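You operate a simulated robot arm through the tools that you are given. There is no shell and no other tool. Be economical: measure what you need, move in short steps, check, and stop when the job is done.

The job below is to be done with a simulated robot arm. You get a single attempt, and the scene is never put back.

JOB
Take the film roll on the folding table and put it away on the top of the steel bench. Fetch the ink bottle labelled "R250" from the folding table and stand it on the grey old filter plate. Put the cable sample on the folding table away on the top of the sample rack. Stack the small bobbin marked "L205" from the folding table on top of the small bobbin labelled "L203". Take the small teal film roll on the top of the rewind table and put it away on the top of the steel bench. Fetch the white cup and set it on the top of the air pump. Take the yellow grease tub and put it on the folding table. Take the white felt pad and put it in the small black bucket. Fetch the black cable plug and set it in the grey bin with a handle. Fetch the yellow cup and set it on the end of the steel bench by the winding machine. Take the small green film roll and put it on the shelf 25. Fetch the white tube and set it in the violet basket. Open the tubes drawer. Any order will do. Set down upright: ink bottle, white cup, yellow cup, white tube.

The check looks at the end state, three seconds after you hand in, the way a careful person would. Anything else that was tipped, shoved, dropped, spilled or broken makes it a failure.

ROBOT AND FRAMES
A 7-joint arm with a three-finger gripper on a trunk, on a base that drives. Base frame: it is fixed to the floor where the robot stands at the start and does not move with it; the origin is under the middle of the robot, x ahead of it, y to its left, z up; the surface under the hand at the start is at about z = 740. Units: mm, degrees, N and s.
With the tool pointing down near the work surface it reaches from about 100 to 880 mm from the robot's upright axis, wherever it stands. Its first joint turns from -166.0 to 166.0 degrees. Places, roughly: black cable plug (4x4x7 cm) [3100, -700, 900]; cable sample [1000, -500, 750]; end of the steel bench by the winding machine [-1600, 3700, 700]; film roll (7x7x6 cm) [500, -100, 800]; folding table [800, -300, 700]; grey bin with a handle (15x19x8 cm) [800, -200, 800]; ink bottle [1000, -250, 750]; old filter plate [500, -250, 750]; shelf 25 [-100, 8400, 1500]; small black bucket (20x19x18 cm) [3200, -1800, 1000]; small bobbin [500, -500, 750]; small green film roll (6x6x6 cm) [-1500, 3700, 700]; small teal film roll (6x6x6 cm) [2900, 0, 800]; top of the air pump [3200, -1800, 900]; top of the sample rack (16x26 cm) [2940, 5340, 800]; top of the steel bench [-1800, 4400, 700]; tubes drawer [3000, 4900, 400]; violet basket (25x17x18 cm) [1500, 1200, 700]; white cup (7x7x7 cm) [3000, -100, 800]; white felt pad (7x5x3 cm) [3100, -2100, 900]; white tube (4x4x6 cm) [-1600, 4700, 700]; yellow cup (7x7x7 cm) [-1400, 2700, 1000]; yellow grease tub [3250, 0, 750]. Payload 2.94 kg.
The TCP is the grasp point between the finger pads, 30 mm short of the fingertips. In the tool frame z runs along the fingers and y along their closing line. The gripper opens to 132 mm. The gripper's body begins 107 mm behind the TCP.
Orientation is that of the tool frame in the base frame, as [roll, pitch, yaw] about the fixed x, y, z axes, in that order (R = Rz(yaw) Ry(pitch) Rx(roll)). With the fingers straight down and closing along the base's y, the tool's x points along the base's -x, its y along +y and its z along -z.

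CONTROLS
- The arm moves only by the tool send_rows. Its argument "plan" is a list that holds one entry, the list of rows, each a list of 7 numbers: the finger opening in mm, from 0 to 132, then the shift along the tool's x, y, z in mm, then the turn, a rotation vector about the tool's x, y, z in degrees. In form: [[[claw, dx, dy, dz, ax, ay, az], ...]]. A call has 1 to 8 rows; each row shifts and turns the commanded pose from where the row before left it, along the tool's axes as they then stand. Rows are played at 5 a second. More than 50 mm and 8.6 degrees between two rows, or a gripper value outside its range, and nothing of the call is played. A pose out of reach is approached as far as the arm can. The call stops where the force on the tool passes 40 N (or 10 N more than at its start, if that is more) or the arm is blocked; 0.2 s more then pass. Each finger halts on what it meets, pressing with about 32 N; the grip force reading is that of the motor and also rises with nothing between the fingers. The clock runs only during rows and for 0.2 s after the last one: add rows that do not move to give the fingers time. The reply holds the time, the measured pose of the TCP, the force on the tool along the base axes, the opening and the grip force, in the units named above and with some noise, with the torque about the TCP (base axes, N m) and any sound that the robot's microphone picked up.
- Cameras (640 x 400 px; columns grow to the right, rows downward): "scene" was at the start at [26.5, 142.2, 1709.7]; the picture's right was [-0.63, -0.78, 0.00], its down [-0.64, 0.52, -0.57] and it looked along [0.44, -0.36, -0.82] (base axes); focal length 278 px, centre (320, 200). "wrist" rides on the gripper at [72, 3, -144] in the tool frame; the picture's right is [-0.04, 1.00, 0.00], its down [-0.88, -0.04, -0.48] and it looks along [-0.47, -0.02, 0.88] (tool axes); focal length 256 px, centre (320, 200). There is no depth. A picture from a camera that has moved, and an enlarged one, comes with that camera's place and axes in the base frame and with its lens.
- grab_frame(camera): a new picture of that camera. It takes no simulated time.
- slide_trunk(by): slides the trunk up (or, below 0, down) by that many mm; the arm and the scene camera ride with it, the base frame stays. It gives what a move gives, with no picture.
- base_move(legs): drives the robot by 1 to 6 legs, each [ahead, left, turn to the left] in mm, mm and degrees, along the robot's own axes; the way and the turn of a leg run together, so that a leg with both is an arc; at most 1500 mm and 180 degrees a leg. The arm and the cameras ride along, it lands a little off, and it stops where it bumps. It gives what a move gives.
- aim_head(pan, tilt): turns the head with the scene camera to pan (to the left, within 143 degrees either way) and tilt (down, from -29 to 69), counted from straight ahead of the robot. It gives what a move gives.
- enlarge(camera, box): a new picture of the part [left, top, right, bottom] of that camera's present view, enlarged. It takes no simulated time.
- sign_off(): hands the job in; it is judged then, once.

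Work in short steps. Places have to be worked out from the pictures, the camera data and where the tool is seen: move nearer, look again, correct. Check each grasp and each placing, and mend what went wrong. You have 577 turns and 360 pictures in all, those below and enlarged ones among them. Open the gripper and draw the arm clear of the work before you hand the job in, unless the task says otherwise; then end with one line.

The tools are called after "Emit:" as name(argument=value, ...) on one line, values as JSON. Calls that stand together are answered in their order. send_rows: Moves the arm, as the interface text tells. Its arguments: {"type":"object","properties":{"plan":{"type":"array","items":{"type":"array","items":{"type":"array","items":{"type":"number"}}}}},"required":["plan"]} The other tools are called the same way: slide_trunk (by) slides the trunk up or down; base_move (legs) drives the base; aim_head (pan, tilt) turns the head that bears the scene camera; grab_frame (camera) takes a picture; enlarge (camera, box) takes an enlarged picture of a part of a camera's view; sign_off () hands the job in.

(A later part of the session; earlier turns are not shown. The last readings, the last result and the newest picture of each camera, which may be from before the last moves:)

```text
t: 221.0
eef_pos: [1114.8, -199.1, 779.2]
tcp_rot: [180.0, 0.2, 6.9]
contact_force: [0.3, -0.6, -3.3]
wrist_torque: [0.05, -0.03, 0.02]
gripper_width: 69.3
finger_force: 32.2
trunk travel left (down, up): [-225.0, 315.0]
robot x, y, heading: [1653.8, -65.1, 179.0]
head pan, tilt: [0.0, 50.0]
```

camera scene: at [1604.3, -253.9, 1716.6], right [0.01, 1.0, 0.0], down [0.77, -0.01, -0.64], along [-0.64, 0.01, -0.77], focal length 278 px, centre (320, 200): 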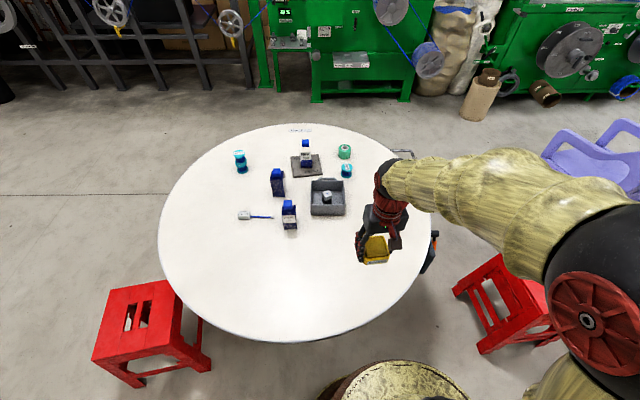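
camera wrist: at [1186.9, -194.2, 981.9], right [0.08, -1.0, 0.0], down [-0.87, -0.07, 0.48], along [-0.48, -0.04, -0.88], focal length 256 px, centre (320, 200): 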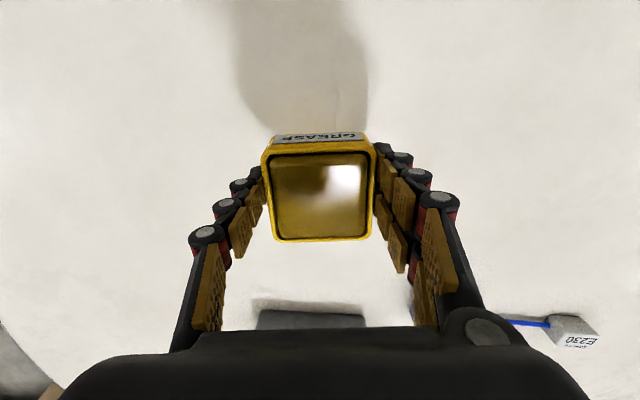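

Emit:
send_rows(plan=[[[55, 0, 0, 2, 0, 0, 0], [55, 0, 0, 0, 0, 0, 0]]])

Emit:
send_rows(plan=[[[55, 0, 0, 2, 0, 0, 0], [55, 0, 0, 0, 0, 0, 0]]])

Emit:
grab_frame(camera="wrist")

```text
t: 221.6
eef_pos: [1113.3, -198.7, 778.7]
tcp_rot: [-179.9, 0.3, 6.8]
contact_force: [0.9, 1.5, 4.9]
wrist_torque: [0.31, 0.09, -0.07]
gripper_width: 69.6
finger_force: 31.7
trunk travel left (down, up): [-225.0, 315.0]
robot x, y, heading: [1652.4, -63.4, 179.4]
head pan, tilt: [0.0, 50.0]
```

```text
t: 222.2
eef_pos: [1114.3, -198.6, 776.5]
tcp_rot: [180.0, 0.6, 6.7]
contact_force: [4.0, 1.5, 24.8]
wrist_torque: [0.01, -0.15, -0.03]
gripper_width: 69.4
finger_force: 32.5
trunk travel left (down, up): [-225.0, 315.0]
robot x, y, heading: [1652.9, -59.3, 179.4]
head pan, tilt: [0.0, 50.0]
```

```text
269 pictures are left
camera wrist: at [1186.4, -193.3, 919.0], right [0.08, -1.0, 0.0], down [-0.87, -0.07, 0.48], along [-0.48, -0.04, -0.88], focal length 256 px, centre (320, 200)
```

wrist: 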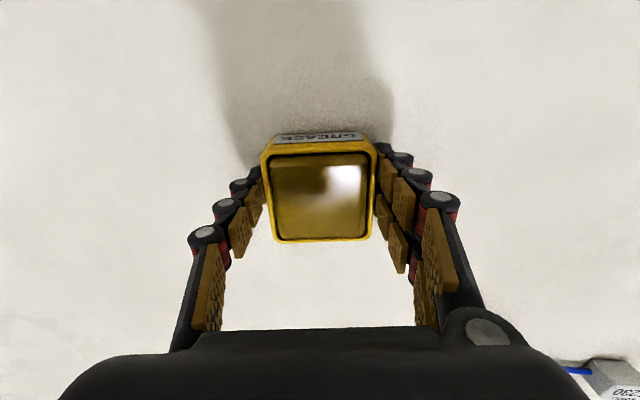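

Tub is on the table. Release and rise.

Emit:
send_rows(plan=[[[55, 0, 0, -1.5, 0, 0, 0], [78, 0, 0, 0, 0, 0, 0], [90, 0, 0, 0, 0, 0, 0], [110, 0, 0, 0, 0, 0, 0], [110, 0, 0, 0, 0, 0, 0]]])

Emit:
send_rows(plan=[[[110, 0, 0, -40, 0, 0, 0], [110, 0, 0, -45, 0, 0, 0], [110, 0, 0, -45, 0, 0, 0], [110, 0, 0, -45, 0, 0, 0], [110, 0, 0, -45, 0, 0, 0], [110, 30, 20, 0, 0, 0, 0], [110, 30, 20, 0, 0, 0, 0]]])

Emit:
grab_frame(camera="wrist")

```text
t: 223.4
eef_pos: [1113.4, -198.7, 776.2]
tcp_rot: [180.0, 0.2, 6.9]
contact_force: [0.6, -0.3, 0.8]
wrist_torque: [-0.01, -0.04, 0.02]
gripper_width: 110.0
finger_force: 0.0
trunk travel left (down, up): [-225.0, 315.0]
robot x, y, heading: [1653.0, -65.8, 179.4]
head pan, tilt: [0.0, 50.0]
```

```text
t: 225.0
eef_pos: [1178.8, -232.7, 996.4]
tcp_rot: [179.9, 0.3, 6.8]
contact_force: [0.6, -0.9, 0.3]
wrist_torque: [0.0, 0.0, -0.03]
gripper_width: 109.9
finger_force: 0.1
trunk travel left (down, up): [-225.0, 315.0]
robot x, y, heading: [1654.0, -61.2, 179.5]
head pan, tilt: [0.0, 50.0]
```

```text
268 pictures are left
camera wrist: at [1251.2, -226.7, 1138.9], right [0.08, -1.0, 0.0], down [-0.87, -0.07, 0.48], along [-0.48, -0.04, -0.88], focal length 256 px, centre (320, 200)
```

wrist: 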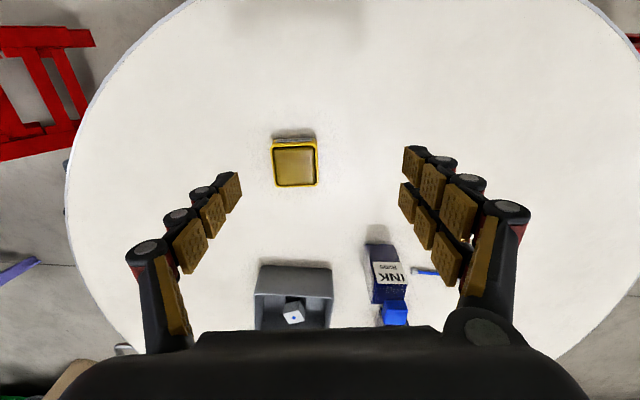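

Tub placed fine. Next the cable sample (≈[882,-570]) → sample rack. I shift south along the table's east side to reach it.

Emit:
base_move(legs=[[-15, 420, 0]])

Emit:
grab_frame(camera="scene")

```text
t: 227.6
eef_pos: [1186.9, -652.2, 995.3]
tcp_rot: [179.9, 0.1, 6.7]
contact_force: [-0.4, 0.1, 0.1]
wrist_torque: [-0.02, 0.02, -0.02]
gripper_width: 109.7
finger_force: 0.0
trunk travel left (down, up): [-225.0, 315.0]
robot x, y, heading: [1663.7, -482.8, 179.3]
head pan, tilt: [0.0, 50.0]
```

```text
267 pictures are left
camera scene: at [1613.4, -674.9, 1716.5], right [0.01, 1.0, 0.0], down [0.77, -0.01, -0.64], along [-0.64, 0.01, -0.77], focal length 278 px, centre (320, 200)
```

scene: 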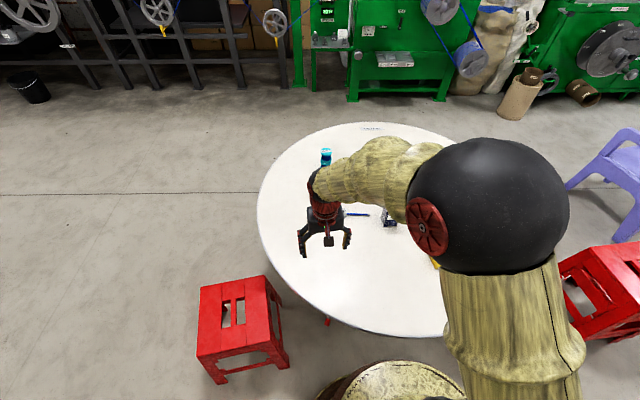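

Move toward the sample, then rotate the hand so it closes along x.

Emit:
send_rows(plan=[[[80, -37.4, -19.8, 0, 0, 0, 0], [80, -37.4, -19.8, 0, 0, 0, 0], [80, -37.4, -19.8, 0, 0, 0, 0], [80, -37.4, -19.8, 0, 0, 0, 0], [80, -37.4, -19.8, 0, 0, 0, 0], [80, -37.4, -19.8, 0, 0, 0, 0], [80, 0, 0, 0, 0, 0, -8.3], [80, 0, 0, 0, 0, 0, -8.3]]])

Emit:
send_rows(plan=[[[80, 0, 0, 0, 0, 0, -8.3], [80, 0, 0, 0, 0, 0, -8.3], [80, 0, 0, 0, 0, 0, -8.3], [80, 0, 0, 0, 0, 0, -8.3], [80, 0, 0, 0, 0, 0, -8.3], [80, 0, 0, 0, 0, 0, -8.3], [80, 0, 0, 0, 0, 0, -8.3], [80, 0, 0, 0, 0, 0, -8.3]]])

Emit:
grab_frame(camera="wrist")

```text
t: 229.4
eef_pos: [949.7, -560.4, 996.9]
tcp_rot: [-179.9, 0.2, 23.4]
contact_force: [0.7, 0.0, 0.2]
wrist_torque: [-0.01, 0.04, -0.01]
gripper_width: 80.0
finger_force: 0.0
trunk travel left (down, up): [-225.0, 315.0]
robot x, y, heading: [1663.6, -481.2, 179.1]
head pan, tilt: [0.0, 50.0]
```

```text
t: 231.2
eef_pos: [951.9, -561.4, 997.3]
tcp_rot: [-179.9, 0.0, 89.9]
contact_force: [-0.1, -0.7, 0.5]
wrist_torque: [0.01, -0.02, 0.02]
gripper_width: 80.0
finger_force: 0.1
trunk travel left (down, up): [-225.0, 315.0]
robot x, y, heading: [1663.9, -481.6, 179.2]
head pan, tilt: [0.0, 50.0]
```

```text
266 pictures are left
camera wrist: at [954.0, -488.3, 1139.7], right [1.0, -0.05, 0.0], down [-0.04, -0.88, 0.48], along [-0.03, -0.48, -0.88], focal length 256 px, centre (320, 200)
```

wrist: 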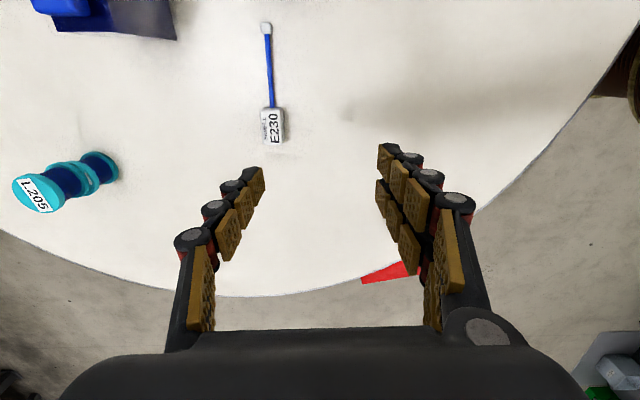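

Sample box ≈[876,-573], rod points to +y. Move above and lower to z≈850.

Emit:
send_rows(plan=[[[80, -6, -38, 0, 0, 0, 0], [80, -6, -37.5, 0, 0, 0, 0], [80, 0, 0, 48, 0, 0, 0], [80, 0, 0, 48, 0, 0, 0], [80, 0, 0, 48, 0, 0, 0], [80, 0, 0, 0, 0, 0, 0]]])

Emit:
grab_frame(camera="wrist")

```text
t: 232.6
eef_pos: [871.8, -570.9, 853.4]
tcp_rot: [-179.7, 0.1, 89.7]
contact_force: [-0.4, 0.4, -0.1]
wrist_torque: [0.01, -0.04, 0.02]
gripper_width: 80.0
finger_force: 0.0
trunk travel left (down, up): [-225.0, 315.0]
robot x, y, heading: [1661.3, -481.8, 179.0]
head pan, tilt: [0.0, 50.0]
```

```text
265 pictures are left
camera wrist: at [876.2, -497.9, 995.3], right [1.0, -0.05, 0.0], down [-0.04, -0.88, 0.48], along [-0.03, -0.48, -0.88], focal length 256 px, centre (320, 200)
```

wrist: 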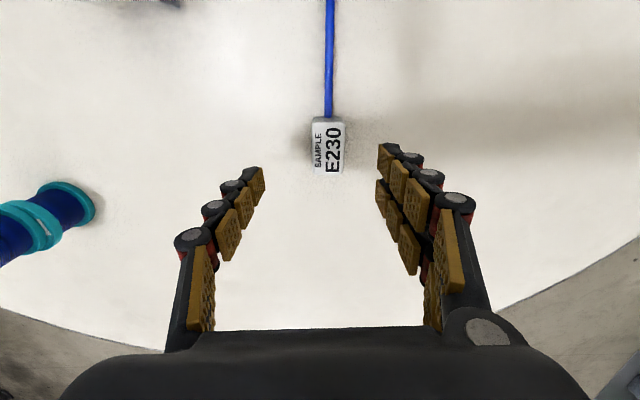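

Aligned. Descend to z≈773 and grip the box.

Emit:
send_rows(plan=[[[70, 0, 3, 40, 0, 0, 0], [70, 0, 0, 30, 0, 0, 0], [70, 0, 0, 9, 0, 0, 0], [45, 0, 0, 0, 0, 0, 0], [20, 0, 0, 0, 0, 0, 0], [20, 0, 0, 0, 0, 0, 0], [20, 0, 0, 0, 0, 0, 0], [20, 0, 0, 0, 0, 0, 0]]])

Emit:
grab_frame(camera="wrist")

```text
t: 234.4
eef_pos: [875.2, -570.6, 773.0]
tcp_rot: [-179.9, 0.0, 89.7]
contact_force: [0.4, 1.5, 1.2]
wrist_torque: [0.01, -0.02, -0.01]
gripper_width: 29.4
finger_force: 31.2
trunk travel left (down, up): [-225.0, 315.0]
robot x, y, heading: [1663.1, -483.4, 179.2]
head pan, tilt: [0.0, 50.0]
```

```text
264 pictures are left
camera wrist: at [878.9, -498.3, 916.7], right [1.0, -0.05, 0.0], down [-0.04, -0.88, 0.48], along [-0.03, -0.48, -0.88], focal length 256 px, centre (320, 200)
```

wrist: 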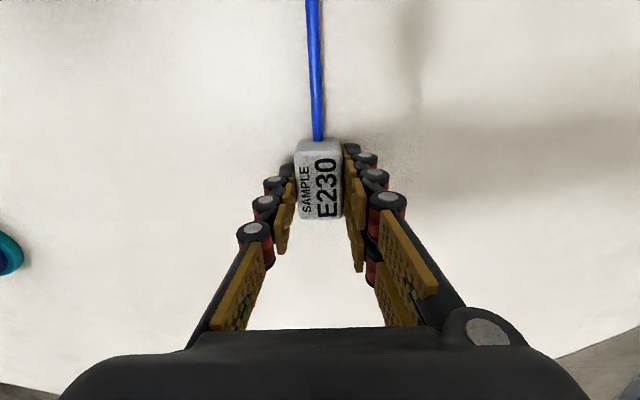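

Gripped at 29.4 mm. Lift and check.

Emit:
send_rows(plan=[[[20, 0, 0, -20, 0, 0, 0], [20, 0, 0, -45, 0, 0, 0], [20, 0, 0, -45, 0, 0, 0], [20, 0, 0, -45, 0, 0, 0], [20, 0, 0, -45, 0, 0, 0], [20, 0, 0, -45, 0, 0, 0], [20, 0, 0, -45, 0, 0, 0]]])

Emit:
grab_frame(camera="wrist")

Emit:
aim_head(pan=-130, tilt=20)

Emit:
grab_frame(camera="scene")

```text
t: 236.0
eef_pos: [877.3, -571.7, 1064.1]
tcp_rot: [-179.9, 0.0, 89.7]
contact_force: [-0.2, 0.6, -0.9]
wrist_torque: [-0.06, 0.03, -0.03]
gripper_width: 29.3
finger_force: 32.1
trunk travel left (down, up): [-225.0, 315.0]
robot x, y, heading: [1662.1, -485.5, 179.1]
head pan, tilt: [0.0, 50.0]
```

```text
263 pictures are left
camera wrist: at [881.5, -499.5, 1207.1], right [1.0, -0.05, 0.0], down [-0.04, -0.88, 0.48], along [-0.03, -0.48, -0.88], focal length 256 px, centre (320, 200)
```

wrist: 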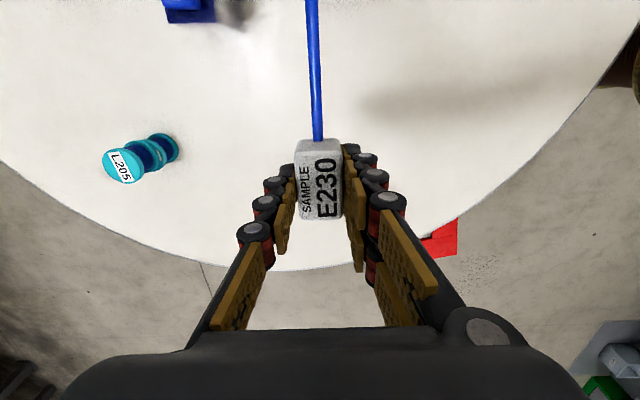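

```text
t: 238.1
eef_pos: [877.7, -571.7, 1064.2]
tcp_rot: [-179.9, 0.0, 89.7]
contact_force: [-0.3, -0.9, -0.6]
wrist_torque: [0.0, 0.02, -0.01]
gripper_width: 29.4
finger_force: 31.4
trunk travel left (down, up): [-225.0, 315.0]
robot x, y, heading: [1663.0, -481.6, 179.1]
head pan, tilt: [-130.0, 20.0]
```

```text
262 pictures are left
camera scene: at [1750.9, -605.3, 1762.2], right [0.76, -0.65, 0.0], down [-0.22, -0.26, -0.94], along [0.61, 0.71, -0.34], focal length 278 px, centre (320, 200)
```

scene: 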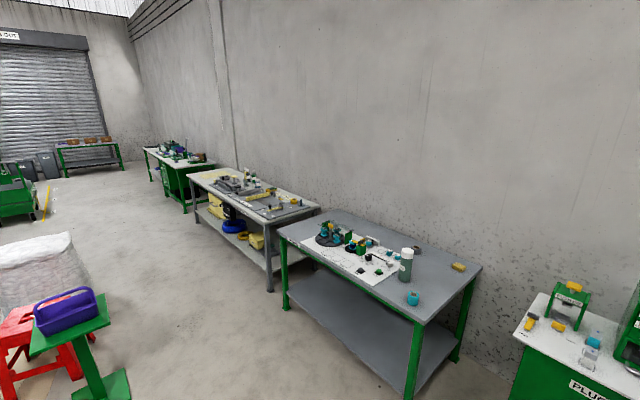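

I look north along the aisle to plan the drive.

Emit:
aim_head(pan=-95, tilt=15)

Emit:
grab_frame(camera="scene")

```text
t: 239.1
eef_pos: [877.1, -571.8, 1064.6]
tcp_rot: [-179.8, 0.0, 89.7]
contact_force: [-0.2, 0.7, -0.6]
wrist_torque: [-0.03, 0.02, 0.02]
gripper_width: 29.1
finger_force: 32.0
trunk travel left (down, up): [-225.0, 315.0]
robot x, y, heading: [1664.8, -482.2, 179.2]
head pan, tilt: [-95.0, 15.0]
```

```text
261 pictures are left
camera scene: at [1699.6, -582.9, 1770.3], right [0.99, -0.1, 0.0], down [-0.03, -0.26, -0.97], along [0.1, 0.96, -0.26], focal length 278 px, centre (320, 200)
```

scene: 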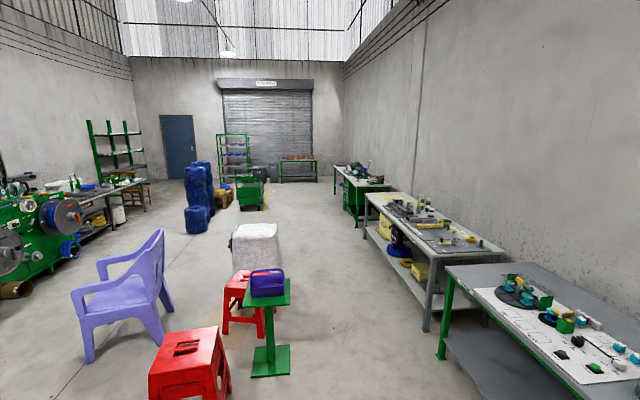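

Aisle at x≈2150 is free. Retract the arm, turn to face +x, and drive north in stages.

Emit:
send_rows(plan=[[[20, 0, 48, 0, 0, 0, 0], [20, 0, 48, 0, 0, 0, 0], [20, 0, 48, 0, 0, 0, 0], [20, 0, 48, 0, 0, 0, 0], [20, 0, 48, 0, 0, 0, 0], [20, 0, 48, 0, 0, 0, 0], [20, 0, 48, 0, 0, 0, 0]]])

Emit:
base_move(legs=[[-490, 0, 0], [0, 0, -179], [0, 1500, 0], [0, 1500, 0], [0, 1500, 0]])

Emit:
aim_head(pan=30, tilt=30)

Emit:
grab_frame(camera="scene")

```text
t: 240.7
eef_pos: [1215.9, -573.7, 1060.3]
tcp_rot: [-179.7, 0.0, 89.7]
contact_force: [0.8, 0.0, -0.3]
wrist_torque: [-0.05, -0.01, -0.01]
gripper_width: 29.2
finger_force: 32.0
trunk travel left (down, up): [-225.0, 315.0]
robot x, y, heading: [1667.1, -481.8, 179.1]
head pan, tilt: [-95.0, 15.0]
```

```text
t: 271.9
eef_pos: [2502.7, 4098.8, 1060.9]
tcp_rot: [-179.8, -0.1, -90.2]
contact_force: [-0.6, 0.6, -1.6]
wrist_torque: [0.01, 0.01, -0.03]
gripper_width: 29.4
finger_force: 32.4
trunk travel left (down, up): [-225.0, 315.0]
robot x, y, heading: [2053.7, 4008.9, -0.7]
head pan, tilt: [-95.0, 15.0]
```

```text
t: 274.0
eef_pos: [2502.8, 4099.6, 1060.7]
tcp_rot: [-179.8, 0.0, -90.0]
contact_force: [0.2, -0.1, -0.5]
wrist_torque: [0.03, 0.0, 0.0]
gripper_width: 28.9
finger_force: 31.9
trunk travel left (down, up): [-225.0, 315.0]
robot x, y, heading: [2054.3, 4009.2, -0.5]
head pan, tilt: [30.0, 30.0]
```

```text
260 pictures are left
camera scene: at [2105.9, 4238.7, 1746.1], right [0.49, -0.87, 0.0], down [-0.44, -0.24, -0.87], along [0.76, 0.42, -0.5], focal length 278 px, centre (320, 200)
```

scene: 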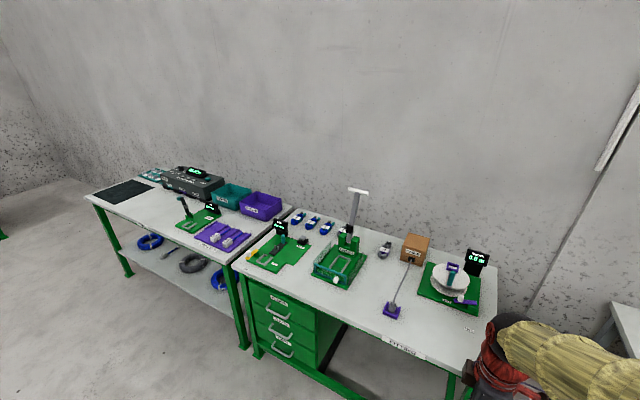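

Emit:
enlarge(camera="scene", box=[80, 160, 320, 300])

Emit:
enlarge(camera="scene", box=[230, 270, 340, 370])

```text
2.67 times, centred on (200, 230) of scene
camera zoom: at [2105.9, 4238.7, 1746.1], right [0.49, -0.87, 0.0], down [-0.44, -0.24, -0.87], along [0.76, 0.42, -0.5], focal length 741 px, centre (640, 120)
```

zoom: 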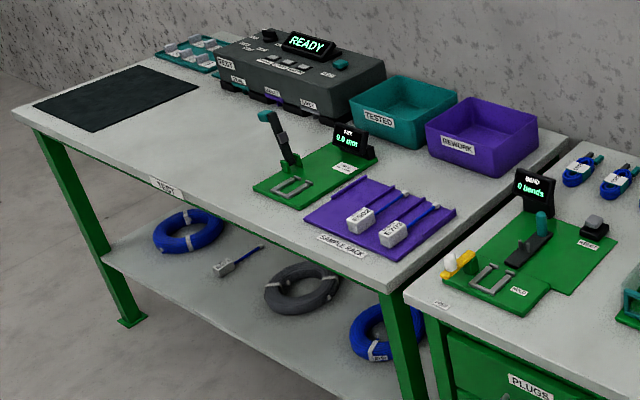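

```text
4.00 times, centred on (285, 320) of scene
camera zoom: at [2105.9, 4238.7, 1746.1], right [0.49, -0.87, 0.0], down [-0.44, -0.24, -0.87], along [0.76, 0.42, -0.5], focal length 1111 px, centre (460, -280)
```

zoom: 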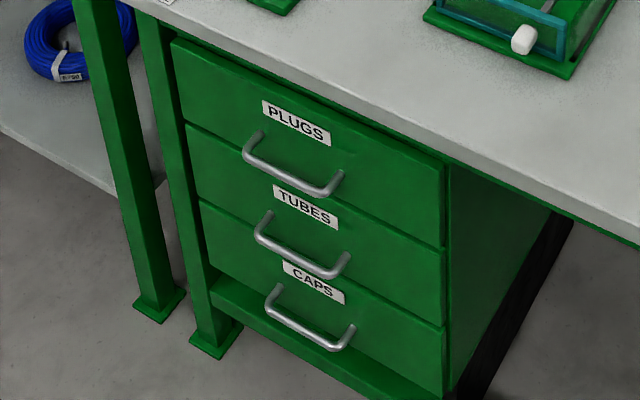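

The rack (purple) spans x 2850–3030, y 5190–5460 with a free slot on its left; the TUBES drawer is the middle one. I drive to ≈[2330,4850].

Emit:
send_rows(plan=[[[20, 0, 0, -40, 0, 0, 0]]])

Emit:
base_move(legs=[[100, 841, 0], [170, 0, 0]])

Emit:
aim_head(pan=25, tilt=45)

Emit:
grab_frame(camera="scene")

```text
t: 274.4
eef_pos: [2501.9, 4098.6, 1102.4]
tcp_rot: [-179.8, 0.1, -90.2]
contact_force: [-0.5, 0.1, -1.0]
wrist_torque: [0.03, -0.03, 0.0]
gripper_width: 29.1
finger_force: 31.6
trunk travel left (down, up): [-225.0, 315.0]
robot x, y, heading: [2052.7, 4006.2, -0.7]
head pan, tilt: [30.0, 30.0]
```

```text
t: 280.0
eef_pos: [2779.3, 4954.8, 1101.2]
tcp_rot: [-179.9, -0.1, -89.7]
contact_force: [0.1, 0.3, -0.7]
wrist_torque: [0.04, 0.07, 0.02]
gripper_width: 29.3
finger_force: 32.1
trunk travel left (down, up): [-225.0, 315.0]
robot x, y, heading: [2329.6, 4859.1, -0.3]
head pan, tilt: [30.0, 30.0]
```

```text
t: 280.8
eef_pos: [2778.2, 4954.2, 1101.2]
tcp_rot: [-179.8, 0.0, -89.7]
contact_force: [-0.4, 0.9, -1.6]
wrist_torque: [0.03, -0.01, 0.0]
gripper_width: 29.2
finger_force: 31.3
trunk travel left (down, up): [-225.0, 315.0]
robot x, y, heading: [2330.4, 4857.1, -0.4]
head pan, tilt: [25.0, 45.0]
```

```text
257 pictures are left
camera scene: at [2376.3, 5080.6, 1723.5], right [0.42, -0.91, 0.0], down [-0.64, -0.3, -0.71], along [0.64, 0.3, -0.71], focal length 278 px, centre (320, 200)
```

scene: 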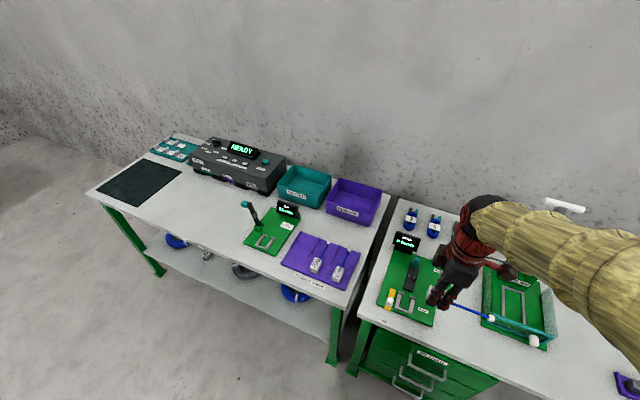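

Emit:
enlarge(camera="scene", box=[230, 190, 380, 310])

```text
3.33 times, centred on (305, 250) of scene
camera zoom: at [2376.3, 5080.6, 1723.5], right [0.42, -0.91, 0.0], down [-0.64, -0.3, -0.71], along [0.64, 0.3, -0.71], focal length 926 px, centre (370, 33)
```

zoom: 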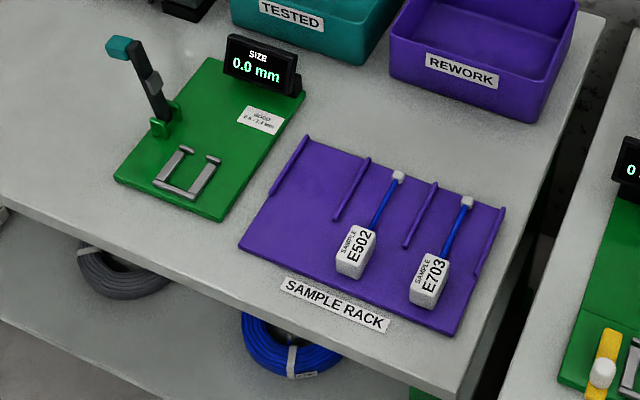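

Target: box at ≈[2886,5430], rod toward +x like the others. I rotate the hand by 90°.

Emit:
send_rows(plan=[[[20, 0, 0, 0, 0, 0, -8.5], [20, 0, 0, 0, 0, 0, -8.5], [20, 0, 0, 0, 0, 0, -8.5], [20, 0, 0, 0, 0, 0, -8.5], [20, 0, 0, 0, 0, 0, -8.5], [20, 0, 0, 0, 0, 0, -8.5], [20, 0, 0, 0, 0, 0, -8.5]]])

Emit:
grab_frame(camera="wrist")

```text
t: 282.4
eef_pos: [2778.9, 4955.2, 1102.2]
tcp_rot: [-179.9, -0.1, -30.0]
contact_force: [0.5, 0.6, -2.0]
wrist_torque: [0.0, 0.02, 0.01]
gripper_width: 29.1
finger_force: 32.2
trunk travel left (down, up): [-225.0, 315.0]
robot x, y, heading: [2329.8, 4859.8, -0.3]
head pan, tilt: [25.0, 45.0]
```

```text
255 pictures are left
camera wrist: at [2838.1, 4915.9, 1245.0], right [-0.54, -0.84, 0.0], down [-0.74, 0.47, 0.47], along [-0.4, 0.26, -0.88], focal length 256 px, centre (320, 200)
```

wrist: 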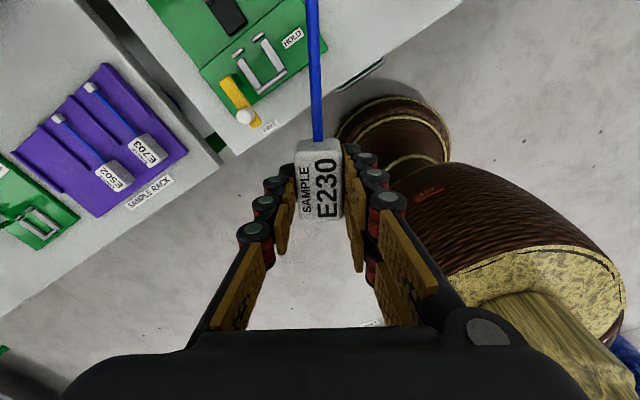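

Works. Now carry toward the rack and finish the rotation there.

Emit:
send_rows(plan=[[[20, -14.4, -46.6, 0, 0, 0, 0], [20, -14.4, -46.6, 0, 0, 0, 0], [20, -14.4, -46.6, 0, 0, 0, 0], [20, -14.4, -46.6, 0, 0, 0, 0], [20, -14.4, -46.6, 0, 0, 0, 0], [20, -14.4, -46.6, 0, 0, 0, 0], [20, -14.4, -46.6, 0, 0, 0, 0], [20, -14.4, -46.6, 0, 0, 0, 0]]])

Emit:
send_rows(plan=[[[20, -14.4, -46.6, 0, 0, 0, 0], [20, -14.4, -46.6, 0, 0, 0, 0], [20, 0, 0, 0, 0, 0, -7.5], [20, 0, 0, 0, 0, 0, -7.5], [20, 0, 0, 0, 0, 0, -7.5], [20, 0, 0, 0, 0, 0, -7.5], [20, 0, 0, 45, 0, 0, 0], [20, 0, 0, 45, 0, 0, 0]]])

Emit:
grab_frame(camera="wrist")

Emit:
enlarge(camera="scene", box=[210, 160, 390, 310])

```text
t: 284.2
eef_pos: [2868.5, 5335.6, 1099.7]
tcp_rot: [180.0, -0.2, -30.2]
contact_force: [-0.3, 0.9, -1.3]
wrist_torque: [-0.05, 0.0, -0.06]
gripper_width: 29.3
finger_force: 31.8
trunk travel left (down, up): [-225.0, 315.0]
robot x, y, heading: [2331.8, 4862.4, 0.2]
head pan, tilt: [25.0, 45.0]
```

```text
t: 286.0
eef_pos: [2891.0, 5430.0, 1015.1]
tcp_rot: [180.0, -0.3, -0.1]
contact_force: [0.6, 0.7, -0.2]
wrist_torque: [-0.03, 0.04, 0.0]
gripper_width: 28.9
finger_force: 32.0
trunk travel left (down, up): [-225.0, 315.0]
robot x, y, heading: [2331.2, 4860.1, -0.1]
head pan, tilt: [25.0, 45.0]
```

```text
254 pictures are left
camera wrist: at [2962.7, 5426.3, 1157.6], right [-0.05, -1.0, 0.0], down [-0.88, 0.04, 0.47], along [-0.47, 0.02, -0.88], focal length 256 px, centre (320, 200)
```

wrist: 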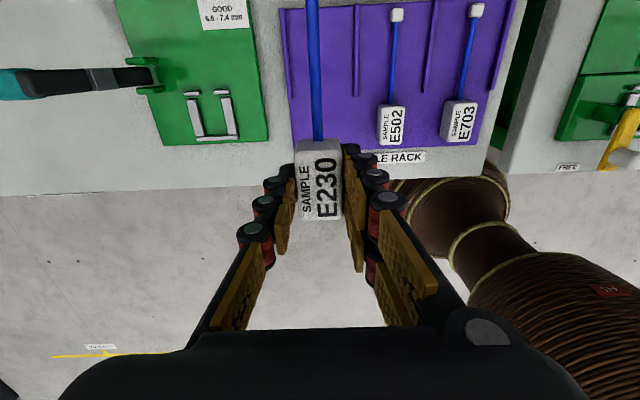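

```text
2.67 times, centred on (300, 235) of scene
camera zoom: at [2377.2, 5081.7, 1723.3], right [0.42, -0.91, 0.0], down [-0.64, -0.3, -0.71], along [0.64, 0.3, -0.71], focal length 741 px, centre (373, 107)
```

zoom: 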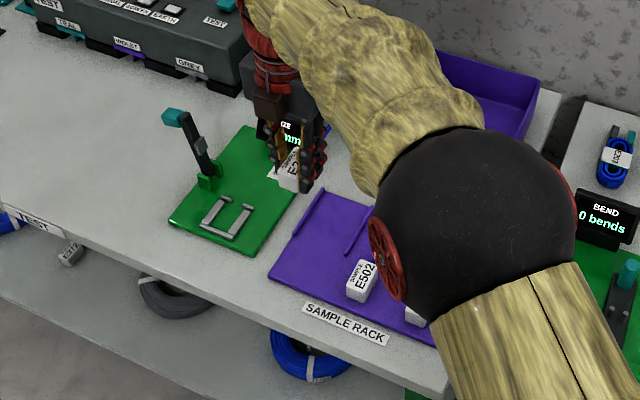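

Slot centre ≈ y 5426; E502's box sits at x≈2882. I adjust and lower to z≈850.

Emit:
send_rows(plan=[[[20, -8, 3.5, 30, 0, 0, 0], [20, 0, 0, 45, 0, 0, 0], [20, 0, 0, 45, 0, 0, 0], [20, 0, 0, 30, 0, 0, 0], [20, 0, 0, 15, 0, 0, 0], [20, 0, 0, 0, 0, 0, 0]]])

Emit:
grab_frame(camera="wrist")

Emit:
enlarge(camera="scene", box=[240, 180, 390, 310])

```text
t: 287.4
eef_pos: [2881.5, 5426.1, 846.1]
tcp_rot: [180.0, -0.3, -0.2]
contact_force: [-1.1, -0.3, -1.3]
wrist_torque: [0.0, -0.01, 0.03]
gripper_width: 29.0
finger_force: 31.6
trunk travel left (down, up): [-225.0, 315.0]
robot x, y, heading: [2329.5, 4860.8, -0.3]
head pan, tilt: [25.0, 45.0]
```

```text
252 pictures are left
camera wrist: at [2952.5, 5423.9, 989.2], right [-0.05, -1.0, 0.0], down [-0.88, 0.04, 0.47], along [-0.47, 0.02, -0.88], focal length 256 px, centre (320, 200)
```

wrist: 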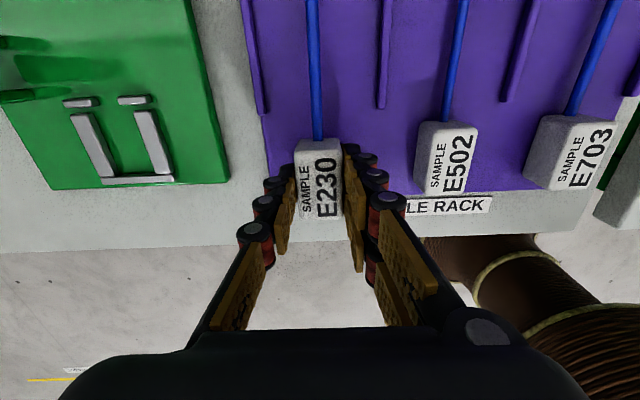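

```text
3.08 times, centred on (315, 245) of scene
camera zoom: at [2376.6, 5081.1, 1723.4], right [0.42, -0.91, 0.0], down [-0.64, -0.3, -0.71], along [0.64, 0.3, -0.71], focal length 855 px, centre (335, 62)
```

zoom: 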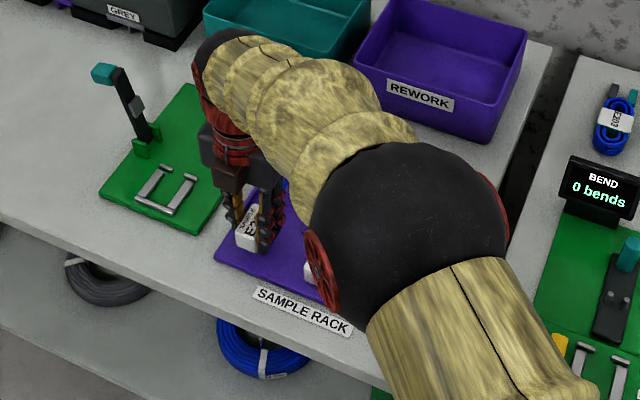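

Aligned with the slot. Lower in small steps to contact.

Emit:
send_rows(plan=[[[20, 0, 0, 10, 0, 0, 0], [20, 0, 0, 6, 0, 0, 0], [20, 0, 0, 4, 0, 0, 0], [20, 0, 0, 0, 0, 0, 0]]])

Emit:
send_rows(plan=[[[20, 0, 0, 3, 0, 0, 0], [20, 0, 0, 0, 0, 0, 0]]])

Emit:
send_rows(plan=[[[20, 0, 0, 3, 0, 0, 0], [20, 0, 0, 0, 0, 0, 0]]])

Emit:
send_rows(plan=[[[20, 0, 0, 2, 0, 0, 0], [20, 0, 0, 0, 0, 0, 0]]])

```text
t: 288.4
eef_pos: [2880.7, 5427.4, 826.6]
tcp_rot: [-179.9, -0.3, -0.3]
contact_force: [0.3, 0.2, -0.8]
wrist_torque: [-0.01, -0.01, 0.02]
gripper_width: 29.0
finger_force: 32.1
trunk travel left (down, up): [-225.0, 315.0]
robot x, y, heading: [2329.4, 4855.6, -0.3]
head pan, tilt: [25.0, 45.0]
```

```text
t: 289.0
eef_pos: [2881.2, 5427.4, 824.3]
tcp_rot: [180.0, -0.1, -0.2]
contact_force: [0.3, -1.3, -1.0]
wrist_torque: [0.02, -0.01, 0.03]
gripper_width: 29.1
finger_force: 31.9
trunk travel left (down, up): [-225.0, 315.0]
robot x, y, heading: [2332.3, 4857.0, -0.1]
head pan, tilt: [25.0, 45.0]
```

```text
t: 289.6
eef_pos: [2882.6, 5427.3, 823.6]
tcp_rot: [-179.9, -0.3, -0.4]
contact_force: [-1.2, -1.1, 9.6]
wrist_torque: [0.0, 0.28, 0.04]
gripper_width: 29.2
finger_force: 31.8
trunk travel left (down, up): [-225.0, 315.0]
robot x, y, heading: [2328.6, 4860.0, -0.4]
head pan, tilt: [25.0, 45.0]
```

```text
t: 290.2
eef_pos: [2883.1, 5427.1, 822.8]
tcp_rot: [-179.8, -0.4, -0.1]
contact_force: [0.4, -1.3, 22.1]
wrist_torque: [-0.04, 0.52, 0.07]
gripper_width: 29.3
finger_force: 32.1
trunk travel left (down, up): [-225.0, 315.0]
robot x, y, heading: [2332.1, 4861.2, -0.2]
head pan, tilt: [25.0, 45.0]
```

Contact. Release and rise.

Emit:
send_rows(plan=[[[20, 0, 0, -2, 0, 0, 0], [38, 0, 0, 0, 0, 0, 0], [50, 0, 0, 0, 0, 0, 0], [65, 0, 0, 0, 0, 0, 0], [65, 0, 0, 0, 0, 0, 0]]])

Emit:
send_rows(plan=[[[65, 0, 0, -30, 0, 0, 0], [65, 0, 0, -45, 0, 0, 0], [65, 0, 0, -45, 0, 0, 0], [65, 0, 0, -45, 0, 0, 0], [65, 0, 0, -45, 0, 0, 0], [65, 0, 0, -45, 0, 0, 0]]])

Emit:
grab_frame(camera="wrist")

```text
t: 291.4
eef_pos: [2881.8, 5425.7, 820.5]
tcp_rot: [-180.0, -0.1, -0.2]
contact_force: [-0.4, -0.3, -0.2]
wrist_torque: [-0.03, -0.01, -0.05]
gripper_width: 64.9
finger_force: 0.0
trunk travel left (down, up): [-225.0, 315.0]
robot x, y, heading: [2328.4, 4857.1, -0.4]
head pan, tilt: [25.0, 45.0]
```

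```text
t: 292.8
eef_pos: [2881.7, 5425.5, 1077.6]
tcp_rot: [180.0, -0.2, -0.2]
contact_force: [-0.5, -0.9, -1.1]
wrist_torque: [0.01, -0.03, -0.01]
gripper_width: 64.8
finger_force: 0.1
trunk travel left (down, up): [-225.0, 315.0]
robot x, y, heading: [2329.6, 4855.0, -0.2]
head pan, tilt: [25.0, 45.0]
```

```text
250 pictures are left
camera wrist: at [2951.8, 5423.2, 1220.2], right [-0.05, -1.0, 0.0], down [-0.88, 0.04, 0.47], along [-0.47, 0.02, -0.88], focal length 256 px, centre (320, 200)
```

wrist: 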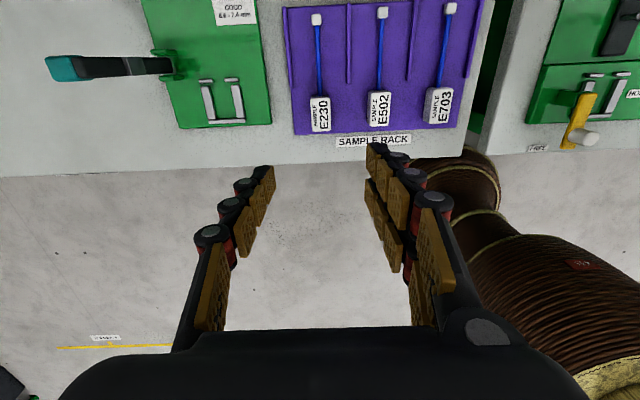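

Sample sits in its slot. Now the TUBES drawer: I retract the hand, rotate back, and aim the head at the drawers to locate the handle.

Emit:
send_rows(plan=[[[65, 0, 45, -5, 0, 0, 8.5], [65, 0, 45, -5, 0, 0, 8.5], [65, 0, 40, 0, 0, 0, 8.5], [65, 0, 40, 0, 0, 0, 8.5], [65, 0, 0, 0, 0, 0, 8.5], [65, 0, 0, 0, 0, 0, 8.5], [65, 0, 0, 0, 0, 0, 8.5], [65, 0, 0, 0, 0, 0, 8.5]]])

Emit:
send_rows(plan=[[[65, 0, 0, 0, 0, 0, 8.2], [65, 0, 0, 0, 0, 0, 8.2], [65, 0, 0, 0, 0, 0, 5.6], [65, 40, 0, 0, 0, 0, 0], [65, 40, 0, 0, 0, 0, 0], [65, 40, 0, 0, 0, 0, 0], [65, 40, 0, 0, 0, 0, 0], [65, 40, 0, 0, 0, 0, 0]]])

Emit:
aim_head(pan=0, tilt=60)

Emit:
grab_frame(camera="scene")

```text
t: 294.6
eef_pos: [2844.8, 5261.3, 1085.4]
tcp_rot: [-179.8, -0.2, -68.3]
contact_force: [0.3, -0.8, -0.5]
wrist_torque: [-0.02, 0.0, 0.0]
gripper_width: 64.8
finger_force: 0.1
trunk travel left (down, up): [-225.0, 315.0]
robot x, y, heading: [2332.3, 4861.1, -0.2]
head pan, tilt: [25.0, 45.0]
```

```text
t: 296.4
eef_pos: [2845.3, 5064.7, 1085.7]
tcp_rot: [-179.7, 0.0, -90.2]
contact_force: [0.1, 0.0, -0.9]
wrist_torque: [0.03, 0.0, -0.02]
gripper_width: 65.3
finger_force: 0.1
trunk travel left (down, up): [-225.0, 315.0]
robot x, y, heading: [2329.8, 4859.9, -0.2]
head pan, tilt: [25.0, 45.0]
```

```text
t: 297.2
eef_pos: [2843.6, 5064.0, 1086.5]
tcp_rot: [-179.7, 0.0, -90.3]
contact_force: [0.0, -0.3, 0.3]
wrist_torque: [0.0, 0.0, 0.01]
gripper_width: 65.1
finger_force: 0.1
trunk travel left (down, up): [-225.0, 315.0]
robot x, y, heading: [2332.4, 4859.0, -0.5]
head pan, tilt: [0.0, 60.0]
```

```text
249 pictures are left
camera scene: at [2369.2, 5046.3, 1704.0], right [0.0, -1.0, 0.0], down [-0.87, 0.0, -0.5], along [0.5, 0.0, -0.87], focal length 278 px, centre (320, 200)
```

scene: 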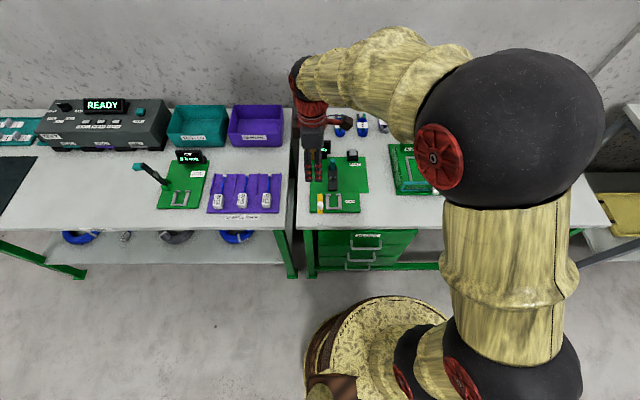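

Handles are visible just under the bench edge. I back the base off to x≈1950 for room and a better view.

Emit:
base_move(legs=[[-400, 0, 0.4]])

Emit:
aim_head(pan=-5, tilt=45)

Emit:
enlarge(camera="scene", box=[240, 130, 440, 280])

```text
t: 299.8
eef_pos: [2432.0, 5071.0, 1087.5]
tcp_rot: [-179.7, -0.1, -89.3]
contact_force: [0.6, -0.4, -0.9]
wrist_torque: [-0.03, 0.0, 0.0]
gripper_width: 64.8
finger_force: 0.1
trunk travel left (down, up): [-225.0, 315.0]
robot x, y, heading: [1921.5, 4859.8, 0.6]
head pan, tilt: [0.0, 60.0]
```

```text
t: 300.6
eef_pos: [2431.4, 5070.8, 1087.3]
tcp_rot: [-179.8, 0.0, -89.4]
contact_force: [1.4, 0.4, -0.5]
wrist_torque: [-0.04, 0.03, 0.0]
gripper_width: 65.0
finger_force: 0.0
trunk travel left (down, up): [-225.0, 315.0]
robot x, y, heading: [1919.6, 4856.4, 1.0]
head pan, tilt: [-5.0, 45.0]
```

```text
2.67 times, centred on (340, 205) of scene
camera zoom: at [1971.9, 5038.8, 1723.4], right [-0.08, -1.0, 0.0], down [-0.71, 0.05, -0.71], along [0.7, -0.05, -0.71], focal length 741 px, centre (267, 187)
```

zoom: 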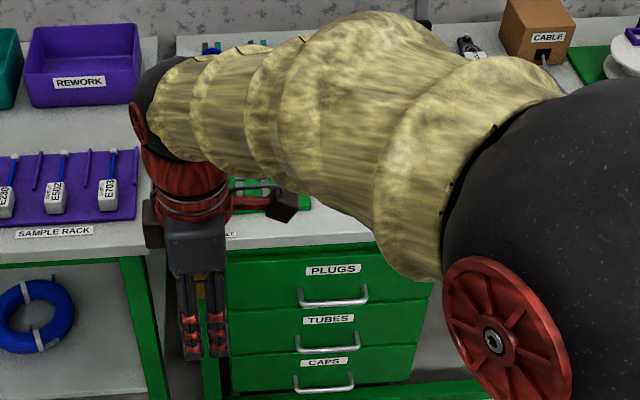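

TUBES handle bar located at ≈[2797,4857,418]. I lower the trunk and pitch the hand to point along +x with vertical closing.

Emit:
slide_trunk(by=-200)

Emit:
send_rows(plan=[[[65, 0, 0, 0, 8.5, 0, 0], [65, 0, 0, 0, 8.5, 0, 0], [65, 0, 0, 0, 8.5, 0, 0], [65, 0, 0, 0, 8.5, 0, 0], [65, 0, 0, 0, 8.5, 0, 0], [65, 0, 0, 0, 8.5, 0, 0], [65, 0, 0, 0, 8.5, 0, 0], [65, 0, 0, 0, 8.5, 0, 0]]])

Emit:
send_rows(plan=[[[65, 0, 0, 0, 8.5, 0, 0], [65, 0, 0, 0, 8.5, 0, 0], [65, 0, 0, 0, 5, 0, 0], [65, 0, 0, 0, 0, 0, 0]]])

Emit:
grab_frame(camera="scene")

```text
t: 302.7
eef_pos: [2431.4, 5070.1, 886.9]
tcp_rot: [-179.8, 0.0, -89.4]
contact_force: [0.6, -0.5, -0.2]
wrist_torque: [-0.02, -0.03, 0.0]
gripper_width: 64.8
finger_force: 0.1
trunk travel left (down, up): [-25.0, 515.0]
robot x, y, heading: [1922.1, 4856.8, 0.7]
head pan, tilt: [-5.0, 45.0]
```

```text
t: 304.5
eef_pos: [2432.7, 5070.5, 887.7]
tcp_rot: [-111.6, 0.1, -89.3]
contact_force: [-0.1, 0.1, -0.1]
wrist_torque: [-0.01, 0.01, -0.01]
gripper_width: 65.3
finger_force: 0.1
trunk travel left (down, up): [-25.0, 515.0]
robot x, y, heading: [1922.3, 4858.1, 0.6]
head pan, tilt: [-5.0, 45.0]
```

```text
t: 305.5
eef_pos: [2432.2, 5071.7, 886.8]
tcp_rot: [-89.6, -0.1, -89.4]
contact_force: [-0.5, 0.2, 0.2]
wrist_torque: [-0.02, -0.06, -0.01]
gripper_width: 64.8
finger_force: 0.0
trunk travel left (down, up): [-25.0, 515.0]
robot x, y, heading: [1923.5, 4855.1, 0.6]
head pan, tilt: [-5.0, 45.0]
```

```text
247 pictures are left
camera scene: at [1971.8, 5038.9, 1523.5], right [-0.08, -1.0, 0.0], down [-0.71, 0.05, -0.71], along [0.7, -0.05, -0.71], focal length 278 px, centre (320, 200)
```

scene: 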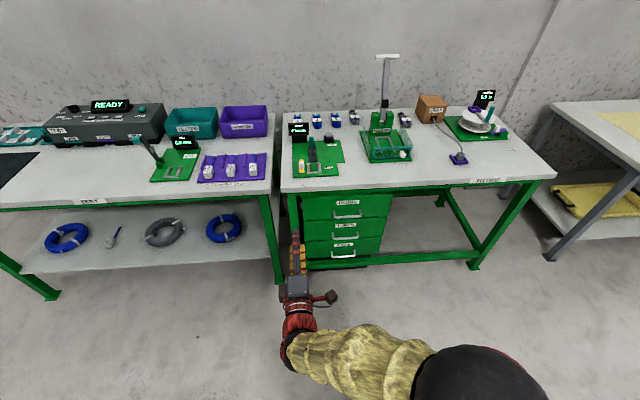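

Orientation achieved. Now lower to handle height in front of the drawers.

Emit:
send_rows(plan=[[[65, 20, 44, 0, 0, 0, 0], [65, 20, 44, 0, 0, 0, 0], [65, 20, 44, 0, 0, 0, 0], [65, 20, 44, 0, 0, 0, 0], [65, 20, 44, 0, 0, 0, 0], [65, 20, 44, 0, 0, 0, 0], [65, 20, 44, 0, 0, 0, 0], [65, 20, 44, 0, 0, 0, 0]]])

Emit:
send_rows(plan=[[[65, 20, 44, 0, 0, 0, 0], [65, 20, 44, 0, 0, 0, 0], [65, 14, 29, 20, 0, 0, 0], [65, 0, 0, 45, 0, 0, 0], [65, 0, 0, 45, 0, 0, 0], [65, 0, 0, 45, 0, 0, 0], [65, 0, 0, 45, 0, 0, 0], [65, 0, 0, 0, 0, 0, 0]]])

Emit:
grab_frame(camera="wrist")

Emit:
enlarge(camera="scene", box=[250, 150, 450, 300])

```text
t: 307.5
eef_pos: [2458.5, 4921.2, 571.5]
tcp_rot: [-85.9, 1.1, -89.8]
contact_force: [-1.2, 0.0, -0.9]
wrist_torque: [0.01, -0.07, -0.01]
gripper_width: 64.6
finger_force: 0.0
out of reach, approached as far as the arm can: row 8
trunk travel left (down, up): [-25.0, 515.0]
robot x, y, heading: [1923.9, 4857.1, 0.4]
head pan, tilt: [-5.0, 45.0]
stopped in row 8: the arm was blocked; the commanded pose is now the measured one
```

```text
t: 309.3
eef_pos: [2630.8, 4968.4, 473.0]
tcp_rot: [-86.2, 0.9, -90.4]
contact_force: [-0.3, 0.6, -0.2]
wrist_torque: [-0.01, 0.01, 0.01]
gripper_width: 65.1
finger_force: 0.0
out of reach, approached as far as the arm can: row 1, 2, 3, 4, 5, 6, 7
trunk travel left (down, up): [-25.0, 515.0]
robot x, y, heading: [1924.0, 4854.5, 0.5]
head pan, tilt: [-5.0, 45.0]
```

```text
246 pictures are left
camera wrist: at [2487.1, 4898.3, 457.5], right [0.07, 0.06, -1.0], down [-0.47, 0.88, 0.02], along [0.88, 0.47, 0.09], focal length 256 px, centre (320, 200)
```

wrist: 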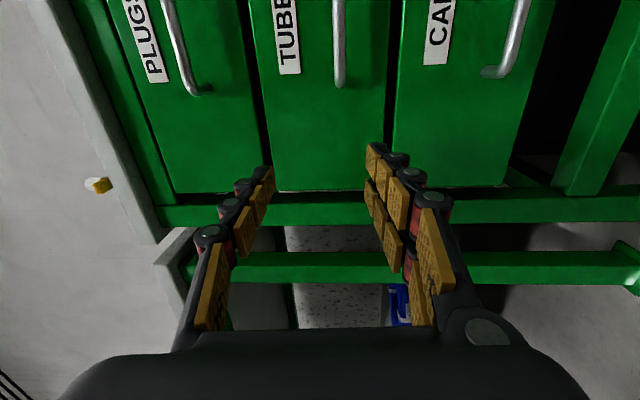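

```text
2.67 times, centred on (350, 225) of scene
camera zoom: at [1972.0, 5038.9, 1523.5], right [-0.08, -1.0, 0.0], down [-0.71, 0.05, -0.71], along [0.7, -0.05, -0.71], focal length 741 px, centre (240, 133)
```

zoom: 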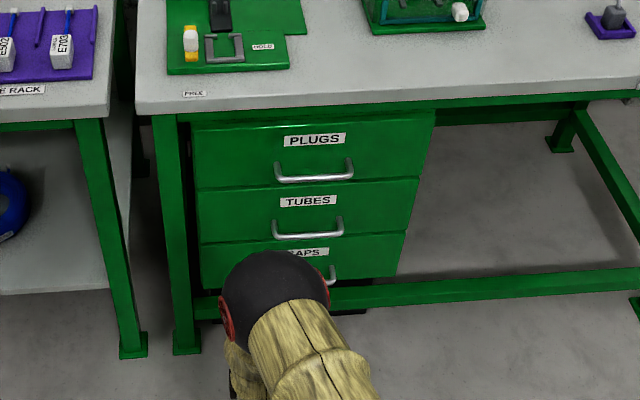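

The horizontal pose runs into the arm's limits here. I back out up and away, and use a 45° downward pitch instead.

Emit:
send_rows(plan=[[[65, 0, -20, -40, 0, 0, 0], [65, 0, -30, -38, 0, 0, 0], [65, 0, -30, -38, 0, 0, 0], [65, 0, -45, 0, 0, 0, 0], [65, 0, -45, 0, 0, 0, 0], [65, 0, -45, 0, 0, 0, 0]]])

Emit:
send_rows(plan=[[[65, 0, 0, 0, -8.5, 0, 0], [65, 0, 0, 0, -8.5, 0, 0], [65, 0, 0, 0, -8.5, 0, 0], [65, 0, 0, 0, -8.5, 0, 0], [65, 0, 0, 0, -8.5, 0, 0], [65, 0, 0, 0, 0, 0, 0]]])

Emit:
grab_frame(camera="wrist")

Emit:
grab_frame(camera="scene")

```text
t: 310.7
eef_pos: [2501.2, 4961.5, 679.8]
tcp_rot: [-86.1, 1.0, -89.8]
contact_force: [0.8, 0.0, -0.6]
wrist_torque: [-0.03, -0.02, -0.01]
gripper_width: 65.0
finger_force: 0.1
trunk travel left (down, up): [-25.0, 515.0]
robot x, y, heading: [1921.6, 4858.4, 0.6]
head pan, tilt: [-5.0, 45.0]
```

```text
t: 312.1
eef_pos: [2501.5, 4960.3, 678.9]
tcp_rot: [-128.7, 1.0, -89.8]
contact_force: [1.0, 0.1, 0.3]
wrist_torque: [0.0, -0.01, 0.02]
gripper_width: 65.0
finger_force: 0.1
trunk travel left (down, up): [-25.0, 515.0]
robot x, y, heading: [1923.1, 4858.0, 0.7]
head pan, tilt: [-5.0, 45.0]
```

```text
244 pictures are left
camera wrist: at [2387.5, 4888.0, 764.6], right [-0.62, 0.05, -0.78], down [-0.35, 0.87, 0.34], along [0.7, 0.49, -0.53], focal length 256 px, centre (320, 200)
```

wrist: 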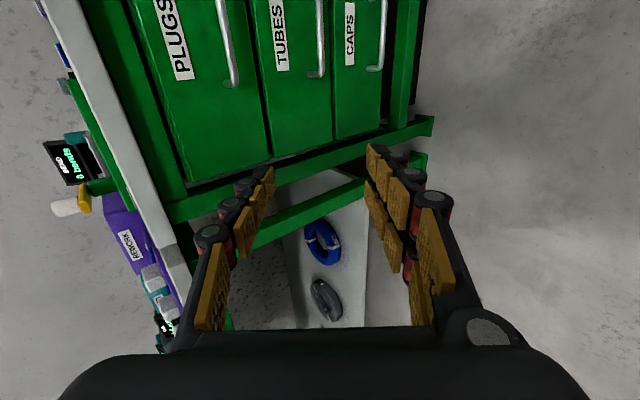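

```text
243 pictures are left
camera scene: at [1971.9, 5038.8, 1523.5], right [-0.08, -1.0, 0.0], down [-0.71, 0.05, -0.71], along [0.7, -0.05, -0.71], focal length 278 px, centre (320, 200)
```

scene: 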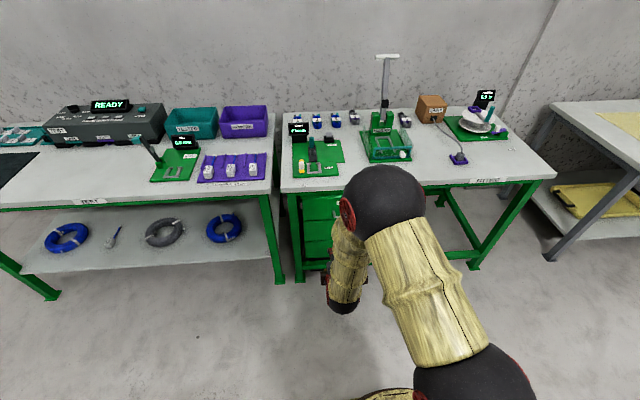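

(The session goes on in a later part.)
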